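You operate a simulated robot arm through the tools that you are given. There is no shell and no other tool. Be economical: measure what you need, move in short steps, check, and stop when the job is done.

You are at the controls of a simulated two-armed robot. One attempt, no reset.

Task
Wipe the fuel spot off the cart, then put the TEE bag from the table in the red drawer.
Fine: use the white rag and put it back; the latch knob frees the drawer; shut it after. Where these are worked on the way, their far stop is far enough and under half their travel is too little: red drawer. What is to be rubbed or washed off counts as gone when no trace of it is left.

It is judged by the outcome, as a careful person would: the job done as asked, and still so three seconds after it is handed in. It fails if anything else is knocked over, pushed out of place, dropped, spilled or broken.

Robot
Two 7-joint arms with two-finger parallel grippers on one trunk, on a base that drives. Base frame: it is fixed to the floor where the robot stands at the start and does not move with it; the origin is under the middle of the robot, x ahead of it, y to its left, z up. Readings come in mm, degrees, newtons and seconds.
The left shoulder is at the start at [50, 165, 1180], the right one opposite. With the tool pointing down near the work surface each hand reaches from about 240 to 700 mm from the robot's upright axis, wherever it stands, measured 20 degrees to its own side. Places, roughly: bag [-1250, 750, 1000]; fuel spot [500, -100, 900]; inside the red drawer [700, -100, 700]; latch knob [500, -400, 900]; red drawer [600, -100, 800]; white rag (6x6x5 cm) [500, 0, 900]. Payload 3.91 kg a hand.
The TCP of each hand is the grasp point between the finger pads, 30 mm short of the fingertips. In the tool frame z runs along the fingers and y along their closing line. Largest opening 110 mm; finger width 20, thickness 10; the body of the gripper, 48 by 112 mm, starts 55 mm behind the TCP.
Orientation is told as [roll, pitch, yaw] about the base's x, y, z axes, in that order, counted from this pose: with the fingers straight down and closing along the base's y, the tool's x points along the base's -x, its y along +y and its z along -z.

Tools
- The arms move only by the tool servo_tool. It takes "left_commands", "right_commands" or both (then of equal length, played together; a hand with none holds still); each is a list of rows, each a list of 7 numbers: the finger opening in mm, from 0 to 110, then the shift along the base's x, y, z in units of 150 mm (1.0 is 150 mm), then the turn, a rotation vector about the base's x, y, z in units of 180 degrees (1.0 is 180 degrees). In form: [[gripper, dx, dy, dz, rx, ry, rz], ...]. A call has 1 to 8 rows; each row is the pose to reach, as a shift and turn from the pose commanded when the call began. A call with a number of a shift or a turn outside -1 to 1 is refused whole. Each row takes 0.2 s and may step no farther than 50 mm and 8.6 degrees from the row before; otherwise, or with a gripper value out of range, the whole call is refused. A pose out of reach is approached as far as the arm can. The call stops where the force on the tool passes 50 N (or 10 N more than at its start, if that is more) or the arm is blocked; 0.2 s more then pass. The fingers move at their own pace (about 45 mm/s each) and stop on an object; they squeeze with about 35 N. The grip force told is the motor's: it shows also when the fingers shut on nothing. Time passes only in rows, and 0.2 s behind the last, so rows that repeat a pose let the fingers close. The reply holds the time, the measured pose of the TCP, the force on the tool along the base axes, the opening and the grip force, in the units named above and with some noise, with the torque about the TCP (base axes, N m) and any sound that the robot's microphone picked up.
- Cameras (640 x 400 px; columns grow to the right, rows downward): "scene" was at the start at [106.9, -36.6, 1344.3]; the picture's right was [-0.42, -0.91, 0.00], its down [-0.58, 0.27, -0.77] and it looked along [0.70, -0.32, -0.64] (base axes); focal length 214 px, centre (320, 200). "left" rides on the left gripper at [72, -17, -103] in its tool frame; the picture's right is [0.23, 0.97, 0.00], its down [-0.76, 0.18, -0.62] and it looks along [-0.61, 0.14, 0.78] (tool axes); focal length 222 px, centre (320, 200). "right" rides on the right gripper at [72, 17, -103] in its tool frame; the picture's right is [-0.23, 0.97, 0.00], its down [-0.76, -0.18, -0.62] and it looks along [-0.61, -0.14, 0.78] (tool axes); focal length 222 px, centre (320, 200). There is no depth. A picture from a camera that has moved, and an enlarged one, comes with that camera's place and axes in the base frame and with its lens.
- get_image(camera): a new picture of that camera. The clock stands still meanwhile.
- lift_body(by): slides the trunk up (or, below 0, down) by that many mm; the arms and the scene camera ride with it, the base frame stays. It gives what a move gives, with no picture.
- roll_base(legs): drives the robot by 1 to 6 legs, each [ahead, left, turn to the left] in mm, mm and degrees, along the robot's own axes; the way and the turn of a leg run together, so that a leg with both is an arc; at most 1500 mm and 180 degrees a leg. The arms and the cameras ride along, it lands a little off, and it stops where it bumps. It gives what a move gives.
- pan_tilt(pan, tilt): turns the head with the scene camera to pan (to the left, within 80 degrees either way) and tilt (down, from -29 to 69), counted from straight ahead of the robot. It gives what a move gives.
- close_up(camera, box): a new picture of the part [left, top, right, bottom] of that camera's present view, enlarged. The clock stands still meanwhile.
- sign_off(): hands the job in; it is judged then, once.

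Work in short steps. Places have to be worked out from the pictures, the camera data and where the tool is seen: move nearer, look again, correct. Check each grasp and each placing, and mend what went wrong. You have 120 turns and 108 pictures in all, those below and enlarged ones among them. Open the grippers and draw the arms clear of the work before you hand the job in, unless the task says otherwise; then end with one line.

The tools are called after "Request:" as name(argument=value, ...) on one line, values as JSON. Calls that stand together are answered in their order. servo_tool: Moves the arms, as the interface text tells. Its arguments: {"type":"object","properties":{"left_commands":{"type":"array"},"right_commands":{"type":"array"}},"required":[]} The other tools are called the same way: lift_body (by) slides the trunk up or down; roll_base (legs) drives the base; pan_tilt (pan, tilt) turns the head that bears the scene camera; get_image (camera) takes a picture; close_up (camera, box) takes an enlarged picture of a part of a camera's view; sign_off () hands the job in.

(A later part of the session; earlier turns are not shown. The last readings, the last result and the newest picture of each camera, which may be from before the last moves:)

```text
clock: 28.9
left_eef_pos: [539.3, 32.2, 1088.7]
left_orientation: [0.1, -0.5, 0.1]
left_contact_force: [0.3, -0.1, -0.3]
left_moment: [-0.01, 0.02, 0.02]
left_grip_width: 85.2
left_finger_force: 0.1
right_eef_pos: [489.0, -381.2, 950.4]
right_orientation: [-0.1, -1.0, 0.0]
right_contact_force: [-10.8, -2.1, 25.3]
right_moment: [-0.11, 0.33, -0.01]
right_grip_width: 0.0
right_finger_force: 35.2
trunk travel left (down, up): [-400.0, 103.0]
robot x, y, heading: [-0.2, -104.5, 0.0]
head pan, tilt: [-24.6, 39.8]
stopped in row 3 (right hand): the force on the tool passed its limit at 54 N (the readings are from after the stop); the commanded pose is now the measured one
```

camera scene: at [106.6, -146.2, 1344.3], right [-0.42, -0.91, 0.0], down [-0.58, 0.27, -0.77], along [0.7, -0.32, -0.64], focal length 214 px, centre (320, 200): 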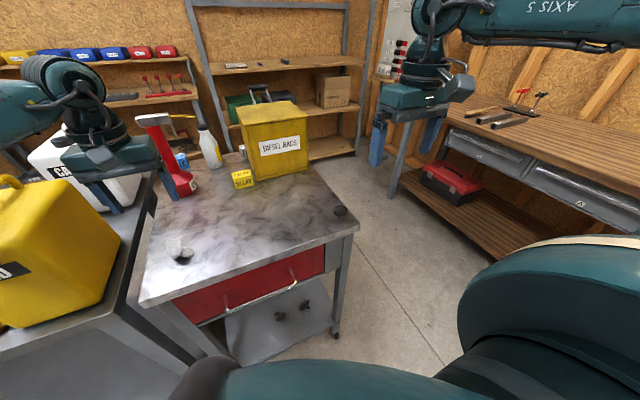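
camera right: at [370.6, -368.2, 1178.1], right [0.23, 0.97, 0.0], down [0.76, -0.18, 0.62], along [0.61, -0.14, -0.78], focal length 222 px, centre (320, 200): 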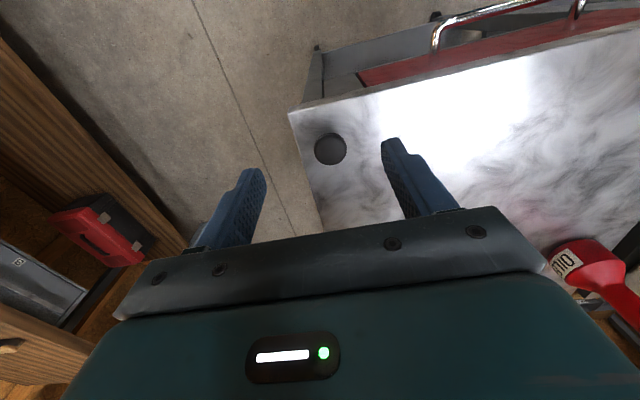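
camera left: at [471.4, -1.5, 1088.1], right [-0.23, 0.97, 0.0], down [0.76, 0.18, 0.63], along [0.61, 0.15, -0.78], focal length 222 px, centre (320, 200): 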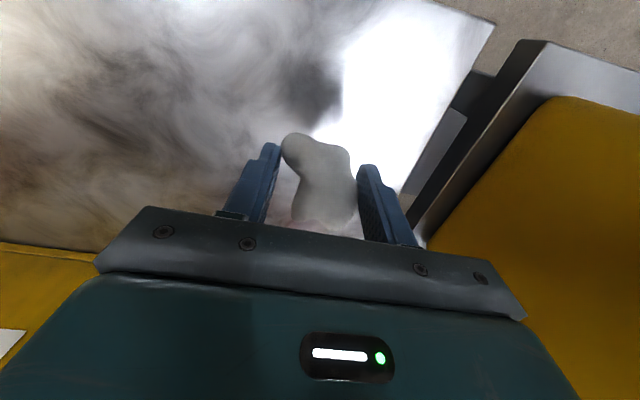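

It's at its stop. Raise the hand to see whether it stays down.

Request:
servo_tool(right_commands=[[0, 0, 0, 0.1, 0, 0, 0], [0, 0, 0, 0.3, 0, 0, 0], [0, 0, 0, 0.5, 0, 0, 0]])

Request:
close_up(camera="scene", box=[260, 175, 380, 300])

```text
clock: 29.7
left_eef_pos: [540.6, 30.6, 1087.9]
left_orientation: [0.1, -0.4, 0.3]
left_contact_force: [-0.5, -0.1, -0.3]
left_moment: [0.01, 0.0, -0.02]
left_grip_width: 85.1
left_finger_force: 0.0
right_eef_pos: [490.1, -383.1, 1021.9]
right_orientation: [-0.1, -0.6, 0.0]
right_contact_force: [-0.6, 0.3, 0.1]
right_moment: [0.01, -0.03, 0.0]
right_grip_width: 0.0
right_finger_force: 34.6
trunk travel left (down, up): [-400.0, 103.0]
robot x, y, heading: [1.6, -113.7, 0.0]
head pan, tilt: [-24.6, 39.8]
```

```text
3.20 times, centred on (320, 238) of scene
camera zoom: at [106.6, -146.0, 1344.3], right [-0.42, -0.91, 0.0], down [-0.58, 0.27, -0.77], along [0.7, -0.32, -0.64], focal length 686 px, centre (320, 80)
```

zoom: 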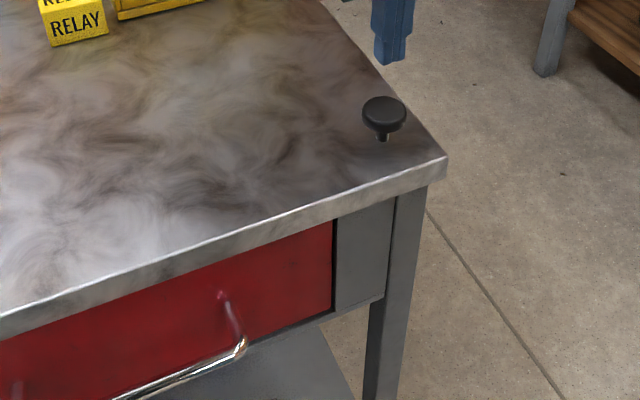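

The knob springs back, so it must be held while the drawer is pulled. I back the base off (knob by right hand, handle by left) and look at the handle.

Request:
roll_base(legs=[[-140, -80, 0]])

Request:
pan_tilt(pan=-5, tilt=45)

Request:
get_image(camera="scene")

Request:
get_image(camera="left")

```text
clock: 31.2
left_eef_pos: [399.9, -49.3, 1089.2]
left_orientation: [0.1, -0.4, 0.2]
left_contact_force: [-1.2, 0.1, -0.6]
left_moment: [0.02, 0.03, 0.02]
left_grip_width: 85.0
left_finger_force: 0.0
right_eef_pos: [350.4, -464.2, 1021.0]
right_orientation: [-0.2, -0.6, 0.0]
right_contact_force: [-1.2, -1.0, -0.5]
right_moment: [0.03, -0.03, -0.02]
right_grip_width: 0.0
right_finger_force: 35.1
trunk travel left (down, up): [-400.0, 103.0]
robot x, y, heading: [-139.4, -189.8, 0.2]
head pan, tilt: [-24.6, 39.8]
```

```text
clock: 32.0
left_eef_pos: [400.8, -49.2, 1088.1]
left_orientation: [0.1, -0.5, 0.2]
left_contact_force: [-0.5, 0.0, -0.2]
left_moment: [-0.01, 0.01, 0.0]
left_grip_width: 85.2
left_finger_force: 0.1
right_eef_pos: [351.0, -464.0, 1021.8]
right_orientation: [-0.1, -0.6, 0.0]
right_contact_force: [0.2, -0.6, 0.4]
right_moment: [-0.03, -0.02, -0.01]
right_grip_width: 0.0
right_finger_force: 35.0
trunk travel left (down, up): [-400.0, 103.0]
robot x, y, heading: [-142.9, -187.2, 0.1]
head pan, tilt: [-5.0, 45.0]
```

```text
74 pictures are left
camera scene: at [-28.9, -197.9, 1336.8], right [-0.09, -1.0, 0.0], down [-0.7, 0.06, -0.71], along [0.7, -0.06, -0.71], focal length 214 px, centre (320, 200)
```

scene: 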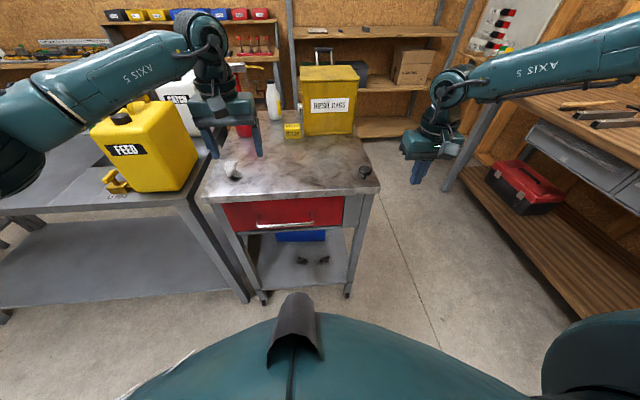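

```text
73 pictures are left
camera left: at [327.9, -64.6, 1192.7], right [-0.23, 0.97, 0.0], down [0.76, 0.18, 0.63], along [0.61, 0.15, -0.78], focal length 222 px, centre (320, 200)
```

left: 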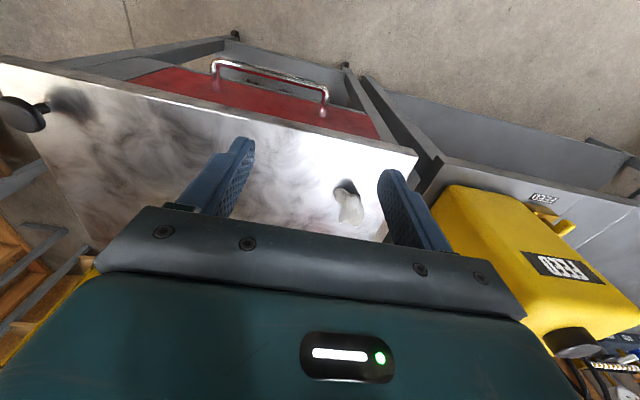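

Request:
close_up(camera="scene", box=[190, 140, 390, 265])

Request:
close_up(camera="left", box=[120, 30, 420, 190])

```text
3.20 times, centred on (290, 202) of scene
camera zoom: at [-28.9, -197.9, 1336.8], right [-0.09, -1.0, 0.0], down [-0.7, 0.06, -0.71], along [0.7, -0.06, -0.71], focal length 686 px, centre (416, 192)
```

zoom: 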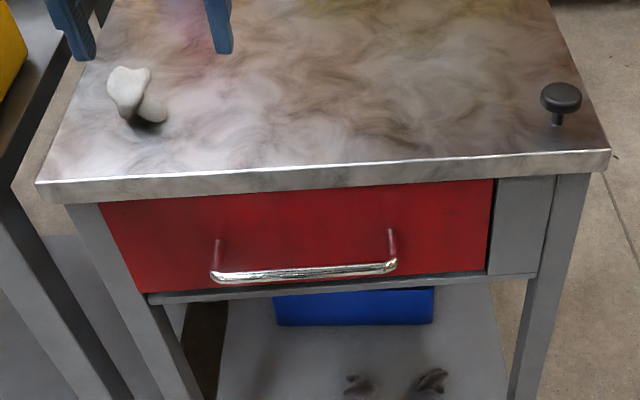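

```text
2.13 times, centred on (270, 110) of left
camera zoom: at [327.9, -64.6, 1192.7], right [-0.23, 0.97, 0.0], down [0.76, 0.18, 0.63], along [0.61, 0.15, -0.78], focal length 474 px, centre (427, 392)
```

zoom: 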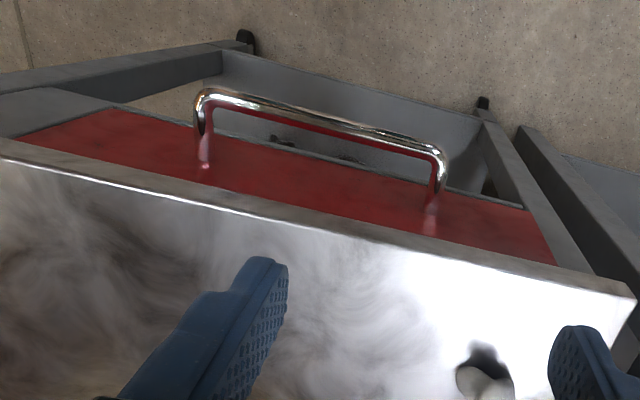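

Triangulated: handle bar at x≈410, z≈788, y -215..-32; drawer front x≈460, table edge x≈448. I'll hook closed left fingers (tilted 20° forward) behind the bar while the right presses the knob. First move both to standby points.

Request:
servo_tool(left_commands=[[0, -0.1, -0.1, -0.1, 0, -0.03, 0], [0, -0.12, -0.25, -0.3, 0, -0.07, 0], [0, -0.12, -0.38, -0.5, 0, -0.111, 0], [0, -0.1, -0.5, -0.7, 0, -0.111, 0], [0, -0.07, -0.5, -0.9, 0, -0.111, 0]], right_commands=[[0, 0.18, 0.11, -0.02, 0, 0, 0], [0, 0.37, 0.22, -0.05, 0, 0, 0], [0, 0.56, 0.33, -0.1, 0, 0, 0], [0, 0.75, 0.44, -0.15, 0, 0, 0], [0, 0.92, 0.547, -0.2, 0, 0, 0]])

Request:
close_up(camera="scene", box=[190, 100, 430, 270])

Request:
get_image(camera="left")

```text
clock: 33.2
left_eef_pos: [390.2, -124.2, 954.3]
left_orientation: [0.0, -20.5, 0.2]
left_contact_force: [-1.3, 0.8, 0.2]
left_moment: [0.02, 0.02, 0.01]
left_grip_width: 0.0
left_finger_force: 20.5
right_eef_pos: [413.5, -425.2, 1012.8]
right_orientation: [-0.1, -0.6, 0.1]
right_contact_force: [-0.4, 0.5, 0.3]
right_moment: [0.01, 0.01, 0.01]
right_grip_width: 0.2
right_finger_force: 34.9
right hand out of reach, approached as far as the arm can: row 3, 4, 5
trunk travel left (down, up): [-400.0, 103.0]
robot x, y, heading: [-139.3, -189.4, 0.2]
head pan, tilt: [-5.0, 45.0]
```

```text
2.35 times, centred on (310, 185) of scene
camera zoom: at [-28.9, -197.5, 1336.8], right [-0.09, -1.0, 0.0], down [-0.7, 0.06, -0.71], along [0.7, -0.06, -0.71], focal length 505 px, centre (344, 235)
```

zoom: 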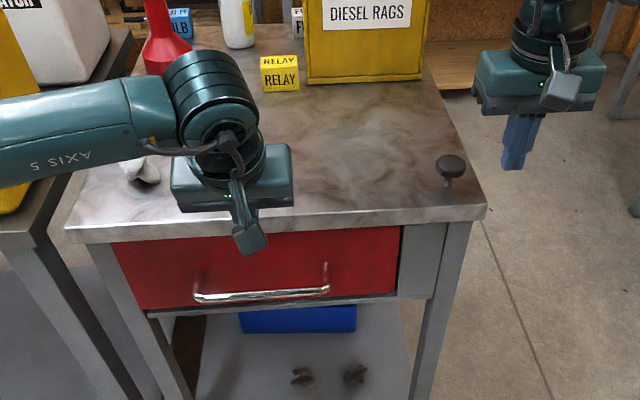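

```text
69 pictures are left
camera left: at [287.1, -139.6, 1027.8], right [-0.22, 0.97, -0.08], down [0.5, 0.18, 0.85], along [0.84, 0.14, -0.52], focal length 222 px, centre (320, 200)
```

left: 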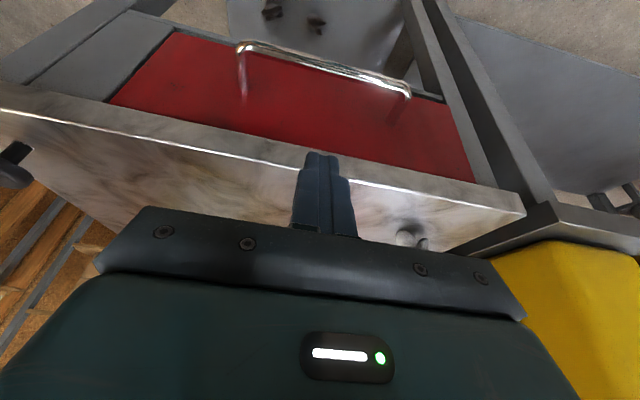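

The right arm is short of reach with vertical fingers; tilting them forward 30° should gain enough.

Request:
servo_tool(right_commands=[[0, 0, 0, 0, 0, -0.042, 0], [0, 0.1, 0.07, 0, 0, -0.084, 0], [0, 0.2, 0.14, -0.05, 0, -0.126, 0], [0, 0.3, 0.22, -0.12, 0, -0.167, 0], [0, 0.4, 0.288, -0.19, 0, -0.167, 0]])

Request:
close_up(camera="scene", box=[310, 110, 430, 220])

```text
clock: 34.4
left_eef_pos: [390.4, -124.1, 955.6]
left_orientation: [0.1, -20.4, 0.1]
left_contact_force: [0.1, -0.7, -0.1]
left_moment: [-0.03, 0.02, -0.01]
left_grip_width: 0.1
left_finger_force: 34.6
right_eef_pos: [464.0, -391.5, 989.5]
right_orientation: [-0.2, -30.9, 0.0]
right_contact_force: [0.0, -1.2, 0.1]
right_moment: [0.02, -0.01, -0.03]
right_grip_width: 0.2
right_finger_force: 34.5
right hand out of reach, approached as far as the arm can: row 5
trunk travel left (down, up): [-400.0, 103.0]
robot x, y, heading: [-143.9, -189.2, -0.3]
head pan, tilt: [-5.0, 45.0]
```

```text
3.64 times, centred on (370, 165) of scene
camera zoom: at [-29.0, -197.9, 1336.8], right [-0.09, -1.0, 0.0], down [-0.7, 0.06, -0.71], along [0.7, -0.06, -0.71], focal length 780 px, centre (138, 327)
```

zoom: 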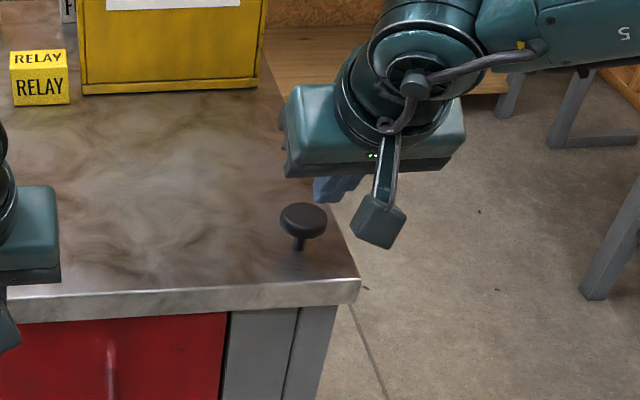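

Just short; drive 50 mm ahead (left hand raised slightly first).

Request:
servo_tool(left_commands=[[0, -0.2, 0, 0.15, 0, 0, 0]], right_commands=[[0, -0.15, 0, 0.05, 0, 0, 0]])

Request:
roll_base(legs=[[60, 0, 0]])

```text
clock: 34.8
left_eef_pos: [358.6, -124.5, 977.8]
left_orientation: [0.1, -20.4, 0.3]
left_contact_force: [-1.2, -0.3, -0.1]
left_moment: [0.04, -0.03, 0.04]
left_grip_width: 0.0
left_finger_force: 35.1
right_eef_pos: [439.7, -393.4, 998.6]
right_orientation: [-0.1, -30.8, 0.1]
right_contact_force: [-0.5, -0.9, 0.1]
right_moment: [-0.03, -0.03, -0.05]
right_grip_width: 0.0
right_finger_force: 35.3
trunk travel left (down, up): [-400.0, 103.0]
robot x, y, heading: [-136.9, -187.9, 0.1]
head pan, tilt: [-5.0, 45.0]
```

```text
clock: 35.8
left_eef_pos: [420.0, -124.9, 976.2]
left_orientation: [0.1, -20.4, 0.2]
left_contact_force: [0.2, -0.6, 0.5]
left_moment: [0.0, -0.02, 0.01]
left_grip_width: 0.0
left_finger_force: 34.6
right_eef_pos: [500.0, -393.2, 997.4]
right_orientation: [-0.1, -30.6, 0.0]
right_contact_force: [0.4, 0.9, -0.9]
right_moment: [0.0, 0.02, -0.02]
right_grip_width: 0.0
right_finger_force: 34.8
trunk travel left (down, up): [-400.0, 103.0]
robot x, y, heading: [-84.6, -186.4, -0.2]
head pan, tilt: [-5.0, 45.0]
```

Now lower the left hand in front of the table edge and place the right over the knob.

Request:
servo_tool(left_commands=[[0, -0.2, 0, 0, 0, 0, 0], [0, -0.2, 0, -0.3, 0, 0, 0], [0, -0.2, 0, -0.6, 0, 0, 0], [0, -0.2, 0, -0.85, 0, 0, 0]], right_commands=[[0, -0.1, 0.04, 0, 0, 0, 0], [0, -0.173, 0.073, 0, 0, 0, 0], [0, -0.173, 0.073, -0.1, 0, 0, 0], [0, -0.173, 0.073, -0.17, 0, 0, 0]])

Request:
close_up(camera="scene", box=[200, 120, 420, 280])

Request:
get_image(camera="left")

```text
clock: 36.8
left_eef_pos: [389.1, -125.9, 848.3]
left_orientation: [0.0, -20.4, 0.2]
left_contact_force: [-0.1, -0.2, -0.8]
left_moment: [-0.01, -0.01, 0.02]
left_grip_width: 0.0
left_finger_force: 34.9
right_eef_pos: [474.0, -381.6, 972.1]
right_orientation: [-0.1, -30.7, 0.0]
right_contact_force: [0.7, -0.3, -0.3]
right_moment: [0.0, -0.01, 0.0]
right_grip_width: 0.0
right_finger_force: 35.1
trunk travel left (down, up): [-400.0, 103.0]
robot x, y, heading: [-78.9, -189.5, 0.0]
head pan, tilt: [-5.0, 45.0]
```

```text
2.50 times, centred on (310, 200) of scene
camera zoom: at [30.0, -197.8, 1336.8], right [-0.09, -1.0, 0.0], down [-0.7, 0.06, -0.71], along [0.7, -0.06, -0.71], focal length 536 px, centre (345, 200)
```

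zoom: 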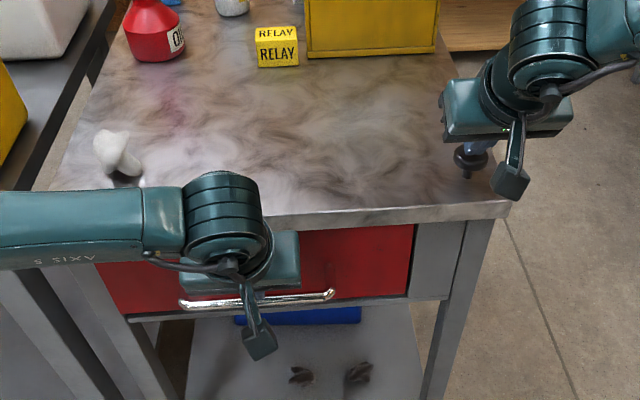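

```text
66 pictures are left
camera left: at [285.6, -140.7, 922.0], right [-0.22, 0.97, -0.08], down [0.5, 0.18, 0.85], along [0.84, 0.15, -0.52], focal length 222 px, centre (320, 200)
```

left: 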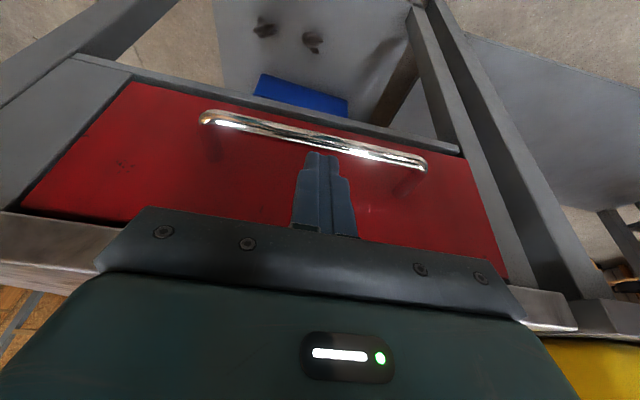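

Alignment confirms bar x≈412. Move the left fingers forward over the bar then down behind it.

Request:
servo_tool(left_commands=[[0, 0.2, 0, 0, 0, 0, 0], [0, 0.28, 0, -0.05, 0, 0, 0], [0, 0.28, 0, -0.2, 0, 0, 0], [0, 0.28, 0, -0.33, 0, 0, 0]])

Request:
get_image(camera="left")

```text
clock: 37.6
left_eef_pos: [433.4, -126.1, 832.3]
left_orientation: [-0.6, -21.9, 0.5]
left_contact_force: [-30.3, 8.9, 28.8]
left_moment: [-0.16, -2.47, 0.69]
left_grip_width: 0.0
left_finger_force: 35.0
right_eef_pos: [468.7, -379.4, 974.8]
right_orientation: [-0.1, -30.9, 0.2]
right_contact_force: [0.7, 0.2, 0.1]
right_moment: [0.01, -0.02, -0.02]
right_grip_width: 0.0
right_finger_force: 34.6
trunk travel left (down, up): [-400.0, 103.0]
robot x, y, heading: [-81.0, -189.5, 0.3]
head pan, tilt: [-5.0, 45.0]
stopped in row 4 (left hand): the force on the tool passed its limit at 65 N (the readings are from after the stop); the commanded pose is now the measured one
```

```text
65 pictures are left
camera left: at [327.8, -140.9, 902.0], right [-0.22, 0.97, -0.09], down [0.47, 0.19, 0.86], along [0.85, 0.14, -0.5], focal length 222 px, centre (320, 200)
```

left: 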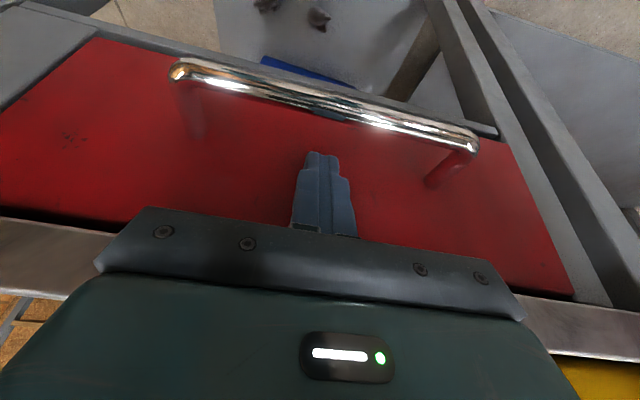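

The fingertips touched the drawer front (≈455). Back off a few mm, reduce the tilt to ~13°, and lower again.

Request:
servo_tool(left_commands=[[0, -0.05, 0, 0.02, 0, 0, 0], [0, -0.04, 0, 0.02, 0, 0.047, 0], [0, -0.035, 0, -0.08, 0, 0.047, 0], [0, -0.035, 0, -0.15, 0, 0.047, 0], [0, -0.035, 0, -0.2, 0, 0.047, 0]])

Request:
get_image(camera="left")

```text
clock: 38.3
left_eef_pos: [428.4, -128.9, 834.8]
left_orientation: [-0.7, -14.2, 0.4]
left_contact_force: [-18.8, 3.4, 25.6]
left_moment: [0.2, -1.66, 0.43]
left_grip_width: 0.1
left_finger_force: 35.3
right_eef_pos: [470.9, -380.0, 972.7]
right_orientation: [-0.1, -30.9, 0.1]
right_contact_force: [-0.2, 0.0, 0.0]
right_moment: [-0.02, 0.02, -0.04]
right_grip_width: 0.0
right_finger_force: 35.0
trunk travel left (down, up): [-400.0, 103.0]
robot x, y, heading: [-82.0, -186.9, 0.3]
head pan, tilt: [-5.0, 45.0]
stopped in row 3 (left hand): the force on the tool passed its limit at 63 N (the readings are from after the stop); the commanded pose is now the measured one
```

```text
64 pictures are left
camera left: at [333.0, -143.0, 919.2], right [-0.22, 0.97, -0.07], down [0.59, 0.19, 0.79], along [0.78, 0.14, -0.61], focal length 222 px, centre (320, 200)
```

left: 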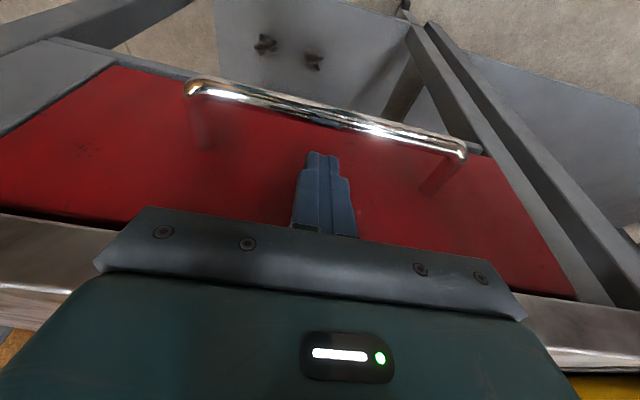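

The moment shows the gripper body, not the tips, is resting on the table edge. A 45° tilt clears it and still hooks the bar; re-pose that way.

Request:
servo_tool(left_commands=[[0, -0.1, 0, 0.08, 0, 0, 0], [0, -0.22, 0.02, 0.09, 0, -0.045, 0], [0, -0.22, 0.02, 0.09, 0, -0.09, 0], [0, -0.22, 0.02, 0.09, 0, -0.135, 0], [0, -0.21, 0.02, 0.05, 0, -0.172, 0]])

Request:
get_image(camera="left")

```text
clock: 39.5
left_eef_pos: [399.2, -123.9, 837.3]
left_orientation: [-0.7, -44.8, 0.7]
left_contact_force: [0.1, 0.0, 0.8]
left_moment: [-0.01, -0.03, -0.01]
left_grip_width: 0.1
left_finger_force: 35.2
right_eef_pos: [473.4, -379.9, 972.6]
right_orientation: [-0.2, -30.7, 0.0]
right_contact_force: [0.1, 0.4, -0.5]
right_moment: [-0.02, -0.02, 0.03]
right_grip_width: 0.0
right_finger_force: 35.1
trunk travel left (down, up): [-400.0, 103.0]
robot x, y, heading: [-81.9, -185.1, 0.0]
head pan, tilt: [-5.0, 45.0]
```

```text
63 pictures are left
camera left: at [274.8, -139.1, 861.5], right [-0.16, 0.97, -0.17], down [0.1, 0.19, 0.98], along [0.98, 0.14, -0.13], focal length 222 px, centre (320, 200)
```

left: 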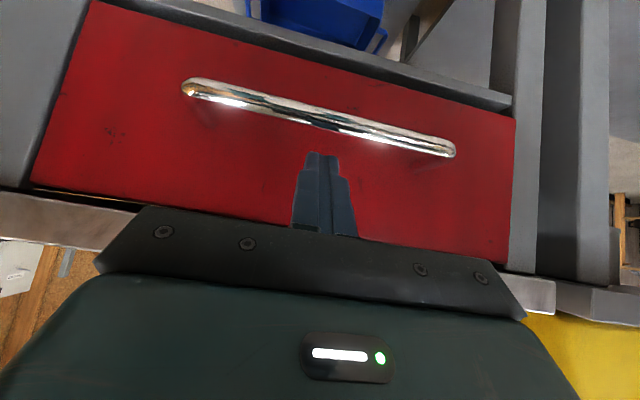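

Bar confirmed at z≈790. Slide the fingertips down behind it.

Request:
servo_tool(left_commands=[[0, 0.06, 0, -0.05, 0, 0, 0], [0, 0.1, 0, -0.11, 0, 0, 0], [0, 0.125, 0, -0.165, 0, 0, 0], [0, 0.145, 0, -0.195, 0, 0, 0]])

Request:
close_up(camera="left", box=[160, 60, 480, 260])

```text
clock: 40.5
left_eef_pos: [420.8, -123.9, 807.9]
left_orientation: [-0.8, -44.6, 0.5]
left_contact_force: [0.1, 0.1, -0.1]
left_moment: [0.01, -0.03, -0.01]
left_grip_width: 0.0
left_finger_force: 34.7
right_eef_pos: [472.7, -380.7, 972.1]
right_orientation: [-0.2, -30.8, 0.1]
right_contact_force: [0.2, 0.7, 0.4]
right_moment: [0.02, 0.01, -0.02]
right_grip_width: 0.3
right_finger_force: 35.6
trunk travel left (down, up): [-400.0, 103.0]
robot x, y, heading: [-77.2, -190.7, -0.2]
head pan, tilt: [-5.0, 45.0]
```

```text
2.00 times, centred on (320, 160) of left
camera zoom: at [296.3, -138.7, 832.2], right [-0.16, 0.97, -0.17], down [0.1, 0.19, 0.98], along [0.98, 0.14, -0.13], focal length 444 px, centre (320, 280)
```

zoom: 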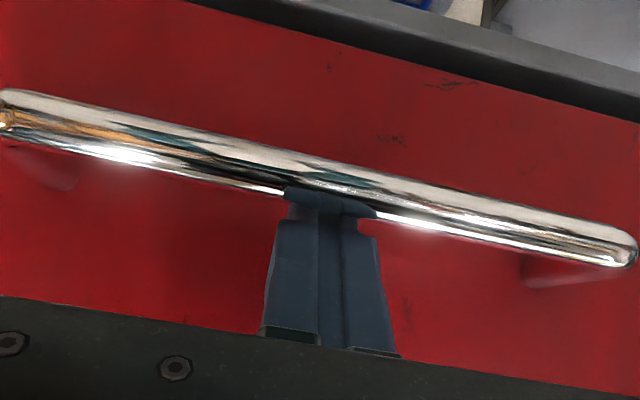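

Tips are behind the bar. Now press the knob with the right hand and then pull with the left.

Request:
servo_tool(left_commands=[[0, 0, 0, 0, 0, 0, 0], [0, 0, 0, 0, 0, 0, 0], [0, 0, 0, 0, 0, 0, 0], [0, 0, 0, 0, 0, 0, 0], [0, -0.08, 0, 0, 0, 0, 0], [0, -0.16, 0, 0, 0, 0, 0], [0, -0.26, 0, 0, 0, 0, 0], [0, -0.36, 0, 0, 0, 0, 0]], right_commands=[[0, 0.01, 0, -0.05, 0, 0, 0], [0, 0.01, 0, -0.09, 0, 0, 0], [0, 0.01, 0, -0.12, 0, 0, 0], [0, 0.01, 0, -0.145, 0, 0, 0], [0, 0.01, 0, -0.145, 0, 0, 0], [0, 0.01, 0, -0.145, 0, 0, 0], [0, 0.01, 0, -0.145, 0, 0, 0], [0, 0.01, 0, -0.145, 0, 0, 0]])

Request:
get_image(camera="scene")

```text
clock: 42.3
left_eef_pos: [366.4, -123.1, 808.7]
left_orientation: [-0.8, -44.6, 0.6]
left_contact_force: [0.5, -0.3, 2.7]
left_moment: [-0.01, -0.04, 0.01]
left_grip_width: 0.3
left_finger_force: 34.9
right_eef_pos: [473.3, -380.9, 951.0]
right_orientation: [-0.2, -30.9, 0.1]
right_contact_force: [-0.6, -4.9, 16.6]
right_moment: [-0.13, -0.05, -0.07]
right_grip_width: 0.0
right_finger_force: 34.6
trunk travel left (down, up): [-400.0, 103.0]
robot x, y, heading: [-80.4, -187.2, 0.1]
head pan, tilt: [-5.0, 45.0]
```

```text
61 pictures are left
camera scene: at [27.5, -197.4, 1337.0], right [-0.08, -1.0, 0.0], down [-0.7, 0.06, -0.71], along [0.71, -0.06, -0.71], focal length 214 px, centre (320, 200)
```

scene: 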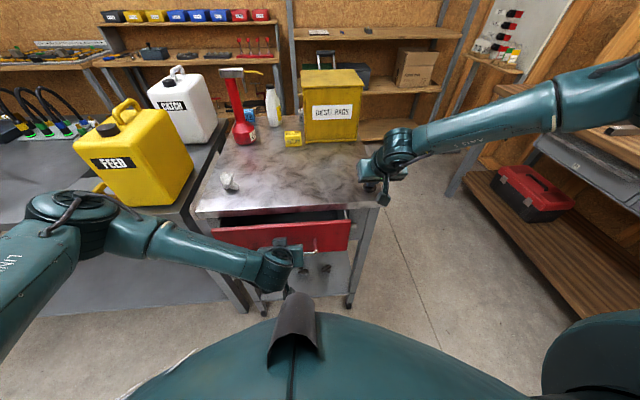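

The drawer came ~50 mm open. Release the knob and pull further.

Request:
servo_tool(left_commands=[[0, 0, 0, 0, 0, 0, 0], [0, 0, 0, 0, 0, 0, 0], [0, -0.15, 0, 0, 0, 0, 0], [0, -0.3, 0, 0, 0, 0, 0], [0, -0.45, 0, 0, 0, 0, 0], [0, -0.6, 0, 0, 0, 0, 0], [0, -0.75, 0, 0, 0, 0, 0]], right_commands=[[0, 0, 0, 0.2, 0, 0, 0], [0, 0, 0, 0.5, 0, 0, 0], [0, 0, 0, 0.8, 0, 0, 0], [0, -0.2, 0, 1.0, 0, 0, 0], [0, -0.5, 0, 1.0, 0, 0, 0], [0, -0.8, 0, 1.0, 0, 0, 0], [0, -1.0, 0, 1.0, 0, 0, 0]])

Request:
get_image(camera="scene")

```text
clock: 43.9
left_eef_pos: [253.4, -125.4, 805.8]
left_orientation: [-0.6, -44.5, 0.3]
left_contact_force: [-0.1, 0.2, 0.1]
left_moment: [0.01, 0.01, 0.0]
left_grip_width: 0.0
left_finger_force: 35.1
right_eef_pos: [323.4, -380.6, 1099.9]
right_orientation: [0.0, -30.6, 0.0]
right_contact_force: [0.1, -1.3, -0.6]
right_moment: [0.03, -0.01, 0.01]
right_grip_width: 0.0
right_finger_force: 35.1
trunk travel left (down, up): [-400.0, 103.0]
robot x, y, heading: [-80.6, -189.6, 0.1]
head pan, tilt: [-5.0, 45.0]
```

```text
60 pictures are left
camera scene: at [28.6, -197.5, 1336.7], right [-0.08, -1.0, 0.0], down [-0.7, 0.06, -0.71], along [0.7, -0.06, -0.71], focal length 214 px, centre (320, 200)
```

scene: 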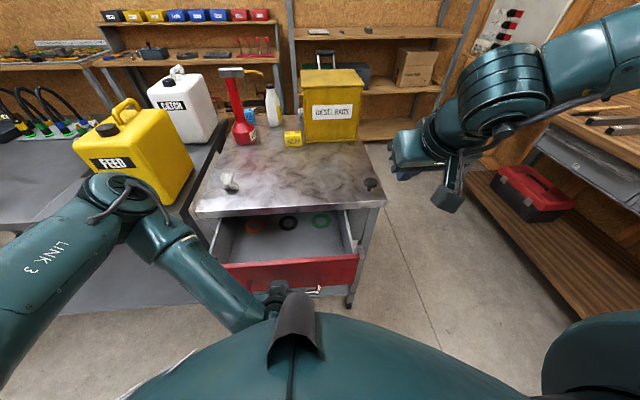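

Open ~165 mm and free. Pull on by backing the base so it opens to its stop.

Request:
roll_base(legs=[[-100, 0, 0]])

Request:
get_image(camera="scene")

```text
clock: 45.0
left_eef_pos: [155.4, -125.7, 808.5]
left_orientation: [-0.7, -44.7, 0.5]
left_contact_force: [0.3, 0.6, -0.7]
left_moment: [-0.02, -0.03, -0.05]
left_grip_width: 0.0
left_finger_force: 35.0
right_eef_pos: [225.0, -379.0, 1099.7]
right_orientation: [0.0, -30.8, 0.1]
right_contact_force: [0.6, 0.0, 0.9]
right_moment: [-0.04, -0.03, 0.04]
right_grip_width: 0.0
right_finger_force: 34.8
trunk travel left (down, up): [-400.0, 103.0]
robot x, y, heading: [-180.6, -189.6, 0.3]
head pan, tilt: [-5.0, 45.0]
```

```text
59 pictures are left
camera scene: at [-70.4, -197.5, 1336.9], right [-0.08, -1.0, 0.0], down [-0.7, 0.06, -0.71], along [0.71, -0.06, -0.71], focal length 214 px, centre (320, 200)
```

scene: 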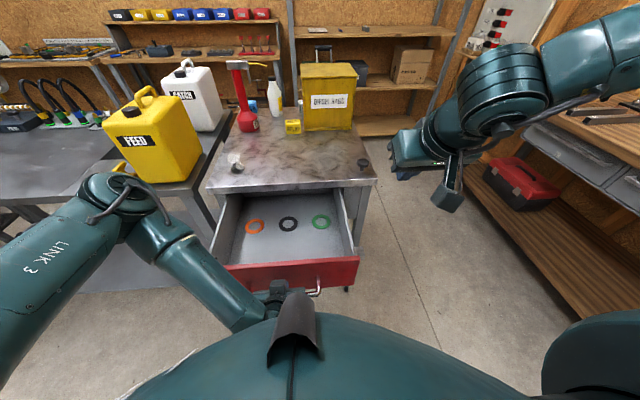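

Now ~260 mm open, with three rings inside. Pull a bit further to feel for the stop.

Request:
servo_tool(left_commands=[[0, -0.1, 0, 0, 0, 0, 0], [0, -0.2, 0, 0, 0, 0, 0], [0, -0.3, 0, 0, 0, 0, 0], [0, -0.4, 0, 0, 0, 0, 0], [0, -0.5, 0, 0, 0, 0, 0]])

Request:
get_image(camera="scene")

```text
clock: 45.8
left_eef_pos: [130.7, -126.0, 813.4]
left_orientation: [-1.0, -47.0, 1.5]
left_contact_force: [4.9, -0.3, 2.6]
left_moment: [-0.02, -0.12, 0.0]
left_grip_width: 0.0
left_finger_force: 35.0
right_eef_pos: [226.3, -380.6, 1099.0]
right_orientation: [-0.1, -30.9, 0.1]
right_contact_force: [-1.5, -0.5, 0.2]
right_moment: [-0.03, -0.03, 0.0]
right_grip_width: 0.2
right_finger_force: 35.1
trunk travel left (down, up): [-400.0, 103.0]
robot x, y, heading: [-181.1, -188.6, -0.0]
head pan, tilt: [-5.0, 45.0]
stopped in row 3 (left hand): the force on the tool passed its limit at 56 N (the readings are from after the stop); the commanded pose is now the measured one
```

```text
58 pictures are left
camera scene: at [-70.0, -197.5, 1336.8], right [-0.08, -1.0, 0.0], down [-0.7, 0.06, -0.71], along [0.71, -0.06, -0.71], focal length 214 px, centre (320, 200)
```

scene: 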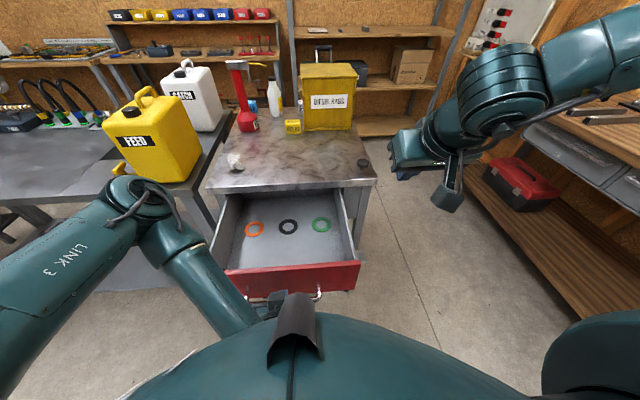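

Stop reached. Unhook by withdrawing along the fingers, then raise clear.

Request:
servo_tool(left_commands=[[0, 0.05, 0, 0.02, 0, 0, 0], [0, 0.0, 0, 0.1, 0, 0, 0], [0, -0.1, 0, 0.25, 0, 0, 0], [0, -0.1, 0.05, 0.55, 0, 0, 0], [0, -0.1, 0.1, 0.85, 0, 0, 0], [0, -0.1, 0.1, 1.0, 0, 0.04, 0]])

Request:
servo_tool(left_commands=[[0, 0, 0, 0.2, 0, 0.04, 0], [0, 0, 0, 0.4, 0, 0.08, 0], [0, 0, 0.1, 0.6, 0, 0.12, 0], [0, 0, 0.2, 0.7, 0, 0.16, 0], [0, 0, 0.3, 0.7, 0, 0.2, 0]], right_commands=[[0, 0, 0, 0.1, 0, 0.04, 0], [0, 0, 0, 0.2, 0, 0.08, 0], [0, 0, 0, 0.3, 0, 0.12, 0], [0, 0, 0, 0.3, 0, 0.16, 0], [0, 0, 0, 0.3, 0, 0.165, 0]])

Request:
get_image(camera="scene")

```text
clock: 47.2
left_eef_pos: [126.7, -124.4, 956.2]
left_orientation: [-0.7, -39.3, 1.2]
left_contact_force: [-0.2, 0.8, 1.0]
left_moment: [0.02, -0.01, -0.02]
left_grip_width: 0.3
left_finger_force: 35.1
left hand out of reach, approached as far as the arm can: row 5, 6
right_eef_pos: [225.2, -380.0, 1100.8]
right_orientation: [-0.1, -30.7, 0.2]
right_contact_force: [-0.2, -0.1, -0.6]
right_moment: [0.0, -0.02, -0.04]
right_grip_width: 0.1
right_finger_force: 34.8
trunk travel left (down, up): [-400.0, 103.0]
robot x, y, heading: [-180.4, -191.7, 0.2]
head pan, tilt: [-5.0, 45.0]
```

```text
clock: 48.4
left_eef_pos: [126.3, -78.7, 1061.3]
left_orientation: [0.0, -3.5, 0.8]
left_contact_force: [-0.3, 0.5, -0.5]
left_moment: [0.03, 0.0, 0.0]
left_grip_width: 0.0
left_finger_force: 34.7
right_eef_pos: [225.2, -379.3, 1145.1]
right_orientation: [-0.1, -0.8, 0.2]
right_contact_force: [-0.4, 0.4, -0.5]
right_moment: [-0.01, 0.02, 0.01]
right_grip_width: 0.0
right_finger_force: 35.1
trunk travel left (down, up): [-400.0, 103.0]
robot x, y, heading: [-177.6, -190.2, 0.3]
head pan, tilt: [-5.0, 45.0]
```

```text
57 pictures are left
camera scene: at [-68.8, -197.1, 1336.8], right [-0.08, -1.0, 0.0], down [-0.7, 0.06, -0.71], along [0.7, -0.06, -0.71], focal length 214 px, centre (320, 200)
```

scene: 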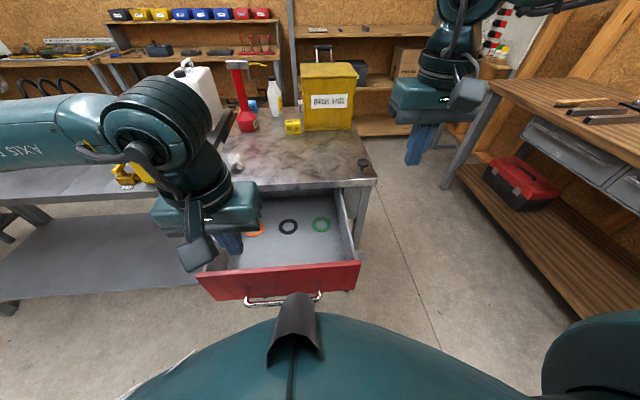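

Drawer is open and free. I back away and turn left toward where the bag table should be, to look.

Request:
roll_base(legs=[[-250, 0, 0], [0, 0, 60]])

Request:
pan_tilt(pan=60, tilt=25)

Request:
get_image(camera="scene")

```text
clock: 52.8
left_eef_pos: [-367.9, 129.9, 1060.5]
left_orientation: [0.1, -3.5, 60.9]
left_contact_force: [0.3, -0.3, -0.7]
left_moment: [0.02, 0.01, -0.01]
left_grip_width: 0.0
left_finger_force: 35.1
right_eef_pos: [-59.0, 65.1, 1144.1]
right_orientation: [-0.1, -1.0, 60.0]
right_contact_force: [0.6, -0.2, -0.3]
right_moment: [0.0, 0.03, -0.01]
right_grip_width: 0.1
right_finger_force: 35.1
trunk travel left (down, up): [-400.0, 103.0]
robot x, y, heading: [-426.5, -190.2, 60.1]
head pan, tilt: [-5.0, 45.0]
```

```text
clock: 54.2
left_eef_pos: [-370.0, 129.0, 1061.7]
left_orientation: [0.0, -3.5, 60.8]
left_contact_force: [0.8, 0.2, -0.2]
left_moment: [-0.01, 0.02, -0.01]
left_grip_width: 0.0
left_finger_force: 34.9
right_eef_pos: [-58.9, 63.5, 1145.2]
right_orientation: [0.0, -1.0, 60.0]
right_contact_force: [0.1, 0.2, 0.4]
right_moment: [-0.05, 0.02, -0.04]
right_grip_width: 0.0
right_finger_force: 34.5
trunk travel left (down, up): [-400.0, 103.0]
robot x, y, heading: [-429.2, -191.2, 60.2]
head pan, tilt: [60.0, 25.0]
```

```text
56 pictures are left
camera scene: at [-458.3, -86.4, 1367.3], right [0.87, 0.5, 0.0], down [0.21, -0.37, -0.91], along [-0.45, 0.78, -0.42], focal length 214 px, centre (320, 200)
```

scene: 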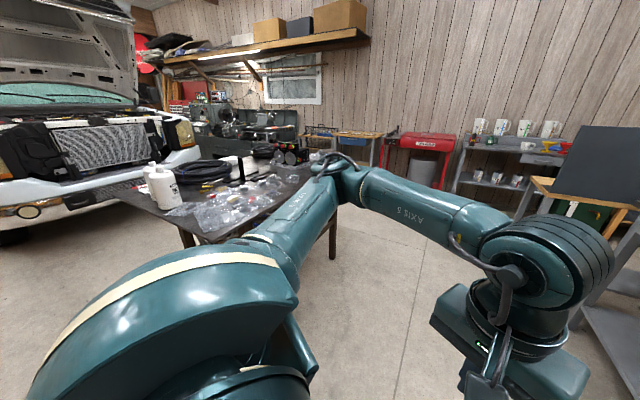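

Request:
close_up(camera="scene", box=[100, 120, 350, 270])

```text
2.56 times, centred on (225, 195) of scene
camera zoom: at [-458.3, -86.4, 1367.3], right [0.87, 0.5, 0.0], down [0.21, -0.37, -0.91], along [-0.45, 0.78, -0.42], focal length 549 px, centre (563, 213)
```

zoom: 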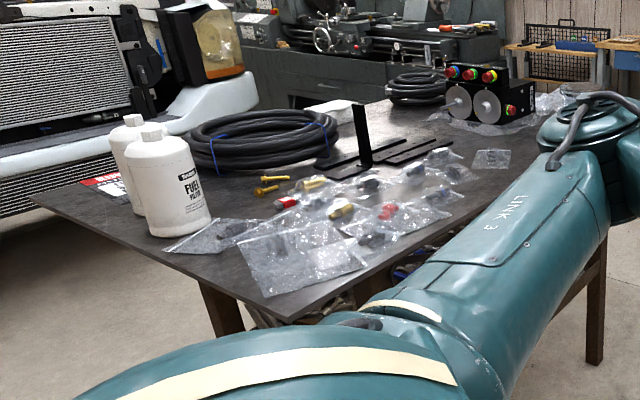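

The bag table's right edge is at x≈-1040, bags on top at y≈500–800. I turn to face it (heading 180) and drive beside its right edge.

Request:
roll_base(legs=[[0, 0, 120], [80, -720, 0]])

Request:
pan_tilt(pan=-15, tilt=32)

Request:
get_image(camera="scene")

```text
clock: 65.8
left_eef_pos: [-810.7, 413.3, 1061.5]
left_orientation: [0.1, -3.5, -179.4]
left_contact_force: [-0.5, 0.2, -0.7]
left_moment: [0.05, -0.01, 0.03]
left_grip_width: 0.3
left_finger_force: 35.0
right_eef_pos: [-908.1, 714.6, 1143.1]
right_orientation: [0.0, -1.0, 179.8]
right_contact_force: [-0.5, -0.1, -0.4]
right_moment: [0.05, -0.01, -0.02]
right_grip_width: 0.0
right_finger_force: 35.3
trunk travel left (down, up): [-400.0, 103.0]
robot x, y, heading: [-504.4, 521.1, 179.7]
head pan, tilt: [60.0, 25.0]
```

```text
clock: 67.3
left_eef_pos: [-811.1, 412.9, 1060.6]
left_orientation: [0.1, -3.5, -179.4]
left_contact_force: [0.7, 0.1, -0.4]
left_moment: [0.0, 0.01, 0.0]
left_grip_width: 0.0
left_finger_force: 35.1
right_eef_pos: [-909.2, 714.5, 1144.7]
right_orientation: [-0.1, -0.9, 179.7]
right_contact_force: [-0.2, 0.0, -0.2]
right_moment: [-0.01, 0.01, -0.01]
right_grip_width: 0.3
right_finger_force: 34.7
trunk travel left (down, up): [-400.0, 103.0]
robot x, y, heading: [-500.7, 525.0, 179.8]
head pan, tilt: [-15.0, 32.0]
```

```text
54 pictures are left
camera scene: at [-619.8, 543.6, 1356.2], right [0.26, 0.96, 0.0], down [0.51, -0.14, -0.85], along [-0.82, 0.22, -0.53], focal length 214 px, centre (320, 200)
```

scene: 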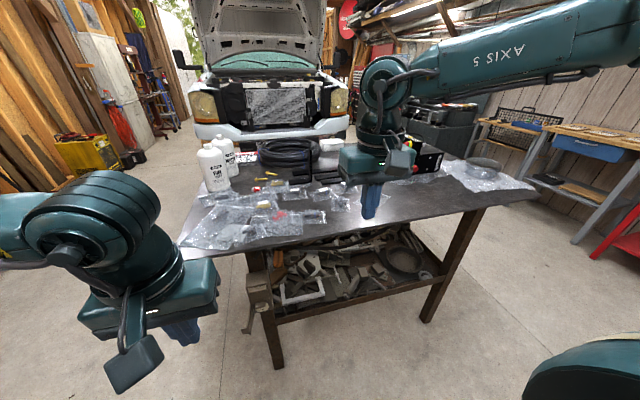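

The right hand blocks the view; shift it aside and take an enlarged look at the bags.

Request:
servo_tool(right_commands=[[0, 0.1, 0.3, 0.1, 0, 0, 0], [0, 0.2, 0.6, 0.15, 0, 0, 0], [0, 0.2, 0.9, 0.15, 0, 0, 0]])

Request:
close_up(camera="scene", box=[170, 120, 410, 270])

Request:
get_image(camera="right")

```text
clock: 68.1
left_eef_pos: [-811.1, 412.9, 1061.2]
left_orientation: [0.2, -3.5, -179.5]
left_contact_force: [-0.1, 0.4, 0.6]
left_moment: [-0.01, 0.01, -0.03]
left_grip_width: 0.0
left_finger_force: 34.4
right_eef_pos: [-878.2, 849.7, 1166.8]
right_orientation: [0.0, -1.0, 179.7]
right_contact_force: [0.2, -0.3, -0.4]
right_moment: [-0.02, 0.03, -0.01]
right_grip_width: 0.0
right_finger_force: 34.9
trunk travel left (down, up): [-400.0, 103.0]
robot x, y, heading: [-504.6, 520.7, 179.7]
head pan, tilt: [-15.0, 32.0]
```

```text
2.67 times, centred on (290, 195) of scene
camera zoom: at [-619.7, 544.7, 1356.2], right [0.26, 0.96, 0.0], down [0.51, -0.14, -0.85], along [-0.82, 0.22, -0.53], focal length 572 px, centre (400, 213)
```

zoom: 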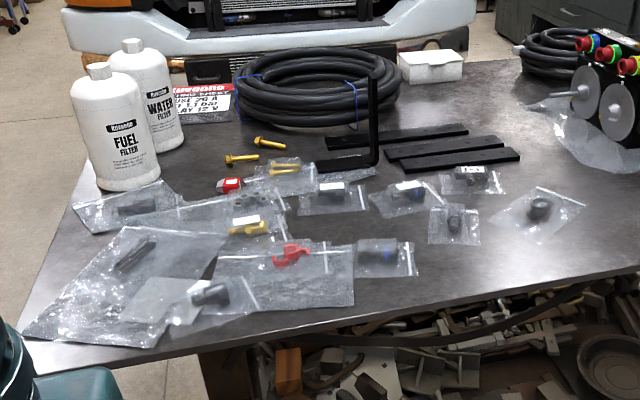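

```text
52 pictures are left
camera right: at [-804.2, 832.6, 1268.8], right [-0.23, -0.97, 0.0], down [-0.75, 0.18, 0.64], along [-0.62, 0.14, -0.77], focal length 222 px, centre (320, 200)
```

right: 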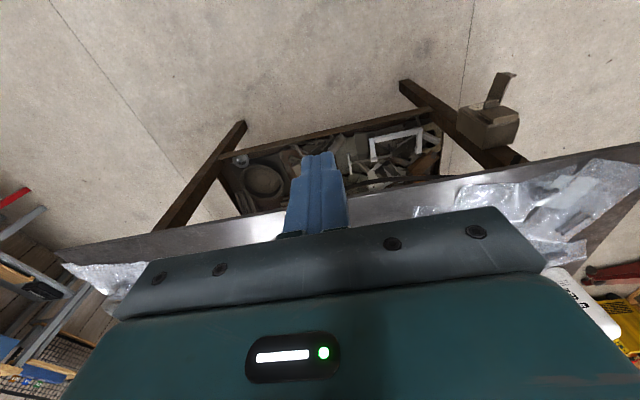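

Several small labelled bags lie near the expected place; zoom in to read the labels.

Request:
close_up(camera="scene", box=[282, 174, 362, 224])

Request:
close_up(camera="scene", box=[232, 174, 302, 220])

```text
8.00 times, centred on (322, 199) of scene
camera zoom: at [-619.7, 544.7, 1356.2], right [0.26, 0.96, 0.0], down [0.51, -0.14, -0.85], along [-0.82, 0.22, -0.53], focal length 1716 px, centre (304, 208)
```

zoom: 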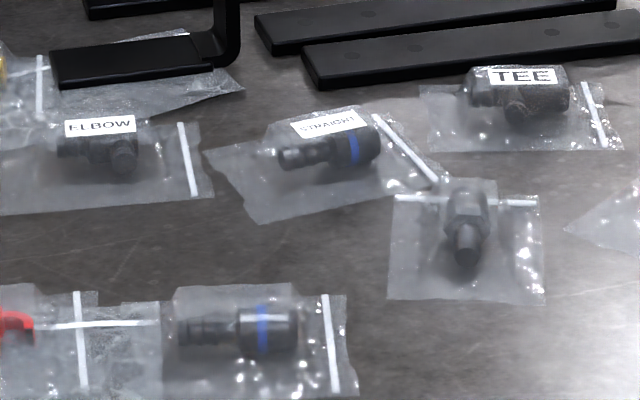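

```text
8.70 times, centred on (267, 197) of scene
camera zoom: at [-619.7, 544.7, 1356.2], right [0.26, 0.96, 0.0], down [0.51, -0.14, -0.85], along [-0.82, 0.22, -0.53], focal length 1865 px, centre (781, 226)
```

zoom: 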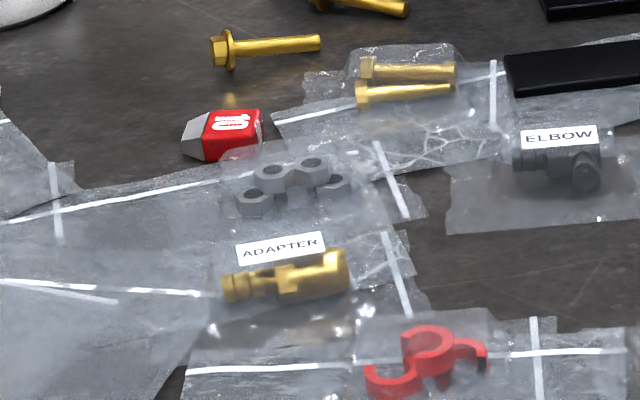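

The TEE bag is identified, near [-1260, 815]. Drive 170 mm closer so the right hand reaches it, then look with the right camera.

Request:
roll_base(legs=[[170, 0, 0]])

Request:
servo_tool(right_commands=[[60, -0.3, -0.1, 0, 0, 0, 0], [60, -0.6, -0.2, 0, 0, 0, 0], [60, -0.85, -0.25, 0, 0, 0, 0]])

Request:
get_image(camera="right")

Request:
get_image(camera="scene")

```text
clock: 69.6
left_eef_pos: [-979.8, 412.5, 1061.3]
left_orientation: [0.0, -3.5, -179.4]
left_contact_force: [0.3, 1.1, -0.7]
left_moment: [-0.01, 0.03, 0.01]
left_grip_width: 0.1
left_finger_force: 35.1
right_eef_pos: [-1047.5, 849.1, 1167.5]
right_orientation: [0.0, -0.9, 179.7]
right_contact_force: [-0.3, -0.2, 0.6]
right_moment: [-0.01, -0.03, 0.01]
right_grip_width: 0.0
right_finger_force: 34.9
trunk travel left (down, up): [-400.0, 103.0]
robot x, y, heading: [-673.7, 523.1, 179.9]
head pan, tilt: [-15.0, 32.0]
```

```text
clock: 70.4
left_eef_pos: [-979.9, 413.5, 1060.3]
left_orientation: [0.0, -3.5, -179.4]
left_contact_force: [1.1, 0.0, 0.9]
left_moment: [0.02, -0.04, 0.0]
left_grip_width: 0.0
left_finger_force: 35.1
right_eef_pos: [-1177.2, 811.0, 1165.9]
right_orientation: [-0.1, -0.9, 179.8]
right_contact_force: [0.0, 0.2, -0.3]
right_moment: [0.01, -0.04, 0.01]
right_grip_width: 59.6
right_finger_force: 0.1
trunk travel left (down, up): [-400.0, 103.0]
robot x, y, heading: [-672.1, 521.6, 180.1]
head pan, tilt: [-15.0, 32.0]
```

```text
49 pictures are left
camera right: at [-1103.0, 793.6, 1268.4], right [-0.23, -0.97, 0.0], down [-0.75, 0.18, 0.64], along [-0.62, 0.14, -0.77], focal length 222 px, centre (320, 200)
```

right: 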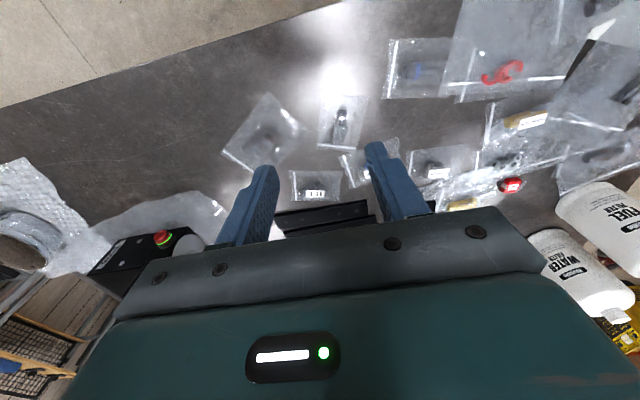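

```text
48 pictures are left
camera scene: at [-789.4, 543.8, 1356.1], right [0.26, 0.96, 0.0], down [0.51, -0.14, -0.85], along [-0.82, 0.22, -0.53], focal length 214 px, centre (320, 200)
```

scene: 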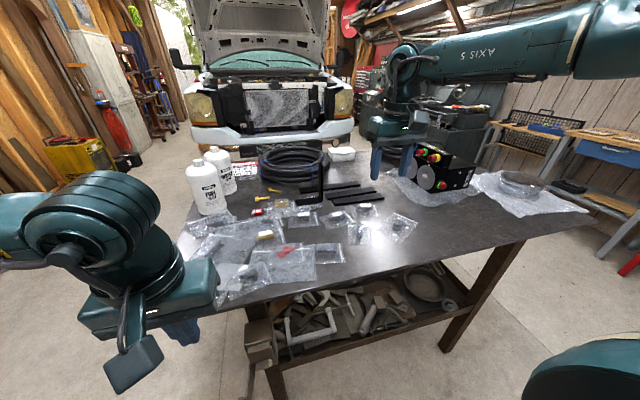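

Triangulated from three rays: TEE bag at about [-1345, 856, 935]. It's beyond reach; shift the base 80 mm ahead and 180 mm right.

Request:
roll_base(legs=[[80, -180, 0]])

Request:
servo_tool(right_commands=[[70, 0, -0.3, 0, 0, 0, 0], [70, -0.05, -0.6, -0.1, 0, 0, 0], [70, -0.12, -0.9, -0.25, 0, 0, 0]])

Request:
get_image(camera="right")

```text
clock: 72.6
left_eef_pos: [-1059.8, 593.5, 1060.5]
left_orientation: [0.0, -3.6, -179.5]
left_contact_force: [0.4, -0.3, 0.1]
left_moment: [-0.01, -0.01, -0.02]
left_grip_width: 0.1
left_finger_force: 35.8
right_eef_pos: [-1255.5, 992.9, 1166.6]
right_orientation: [0.0, -1.1, 179.7]
right_contact_force: [-0.1, 0.4, 0.2]
right_moment: [0.02, 0.05, 0.0]
right_grip_width: 60.1
right_finger_force: 0.1
trunk travel left (down, up): [-400.0, 103.0]
robot x, y, heading: [-753.0, 704.0, 179.4]
head pan, tilt: [-15.0, 32.0]
```

```text
refused: row 3 steps farther than a row can; nothing moved
```

```text
47 pictures are left
camera right: at [-1180.8, 975.3, 1268.7], right [-0.23, -0.97, 0.0], down [-0.75, 0.18, 0.64], along [-0.62, 0.15, -0.77], focal length 222 px, centre (320, 200)
```

right: 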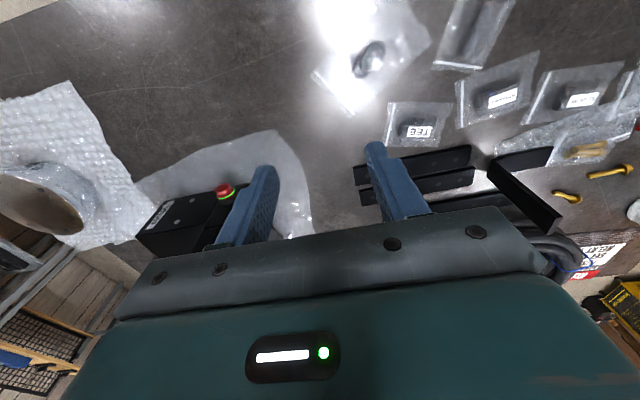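

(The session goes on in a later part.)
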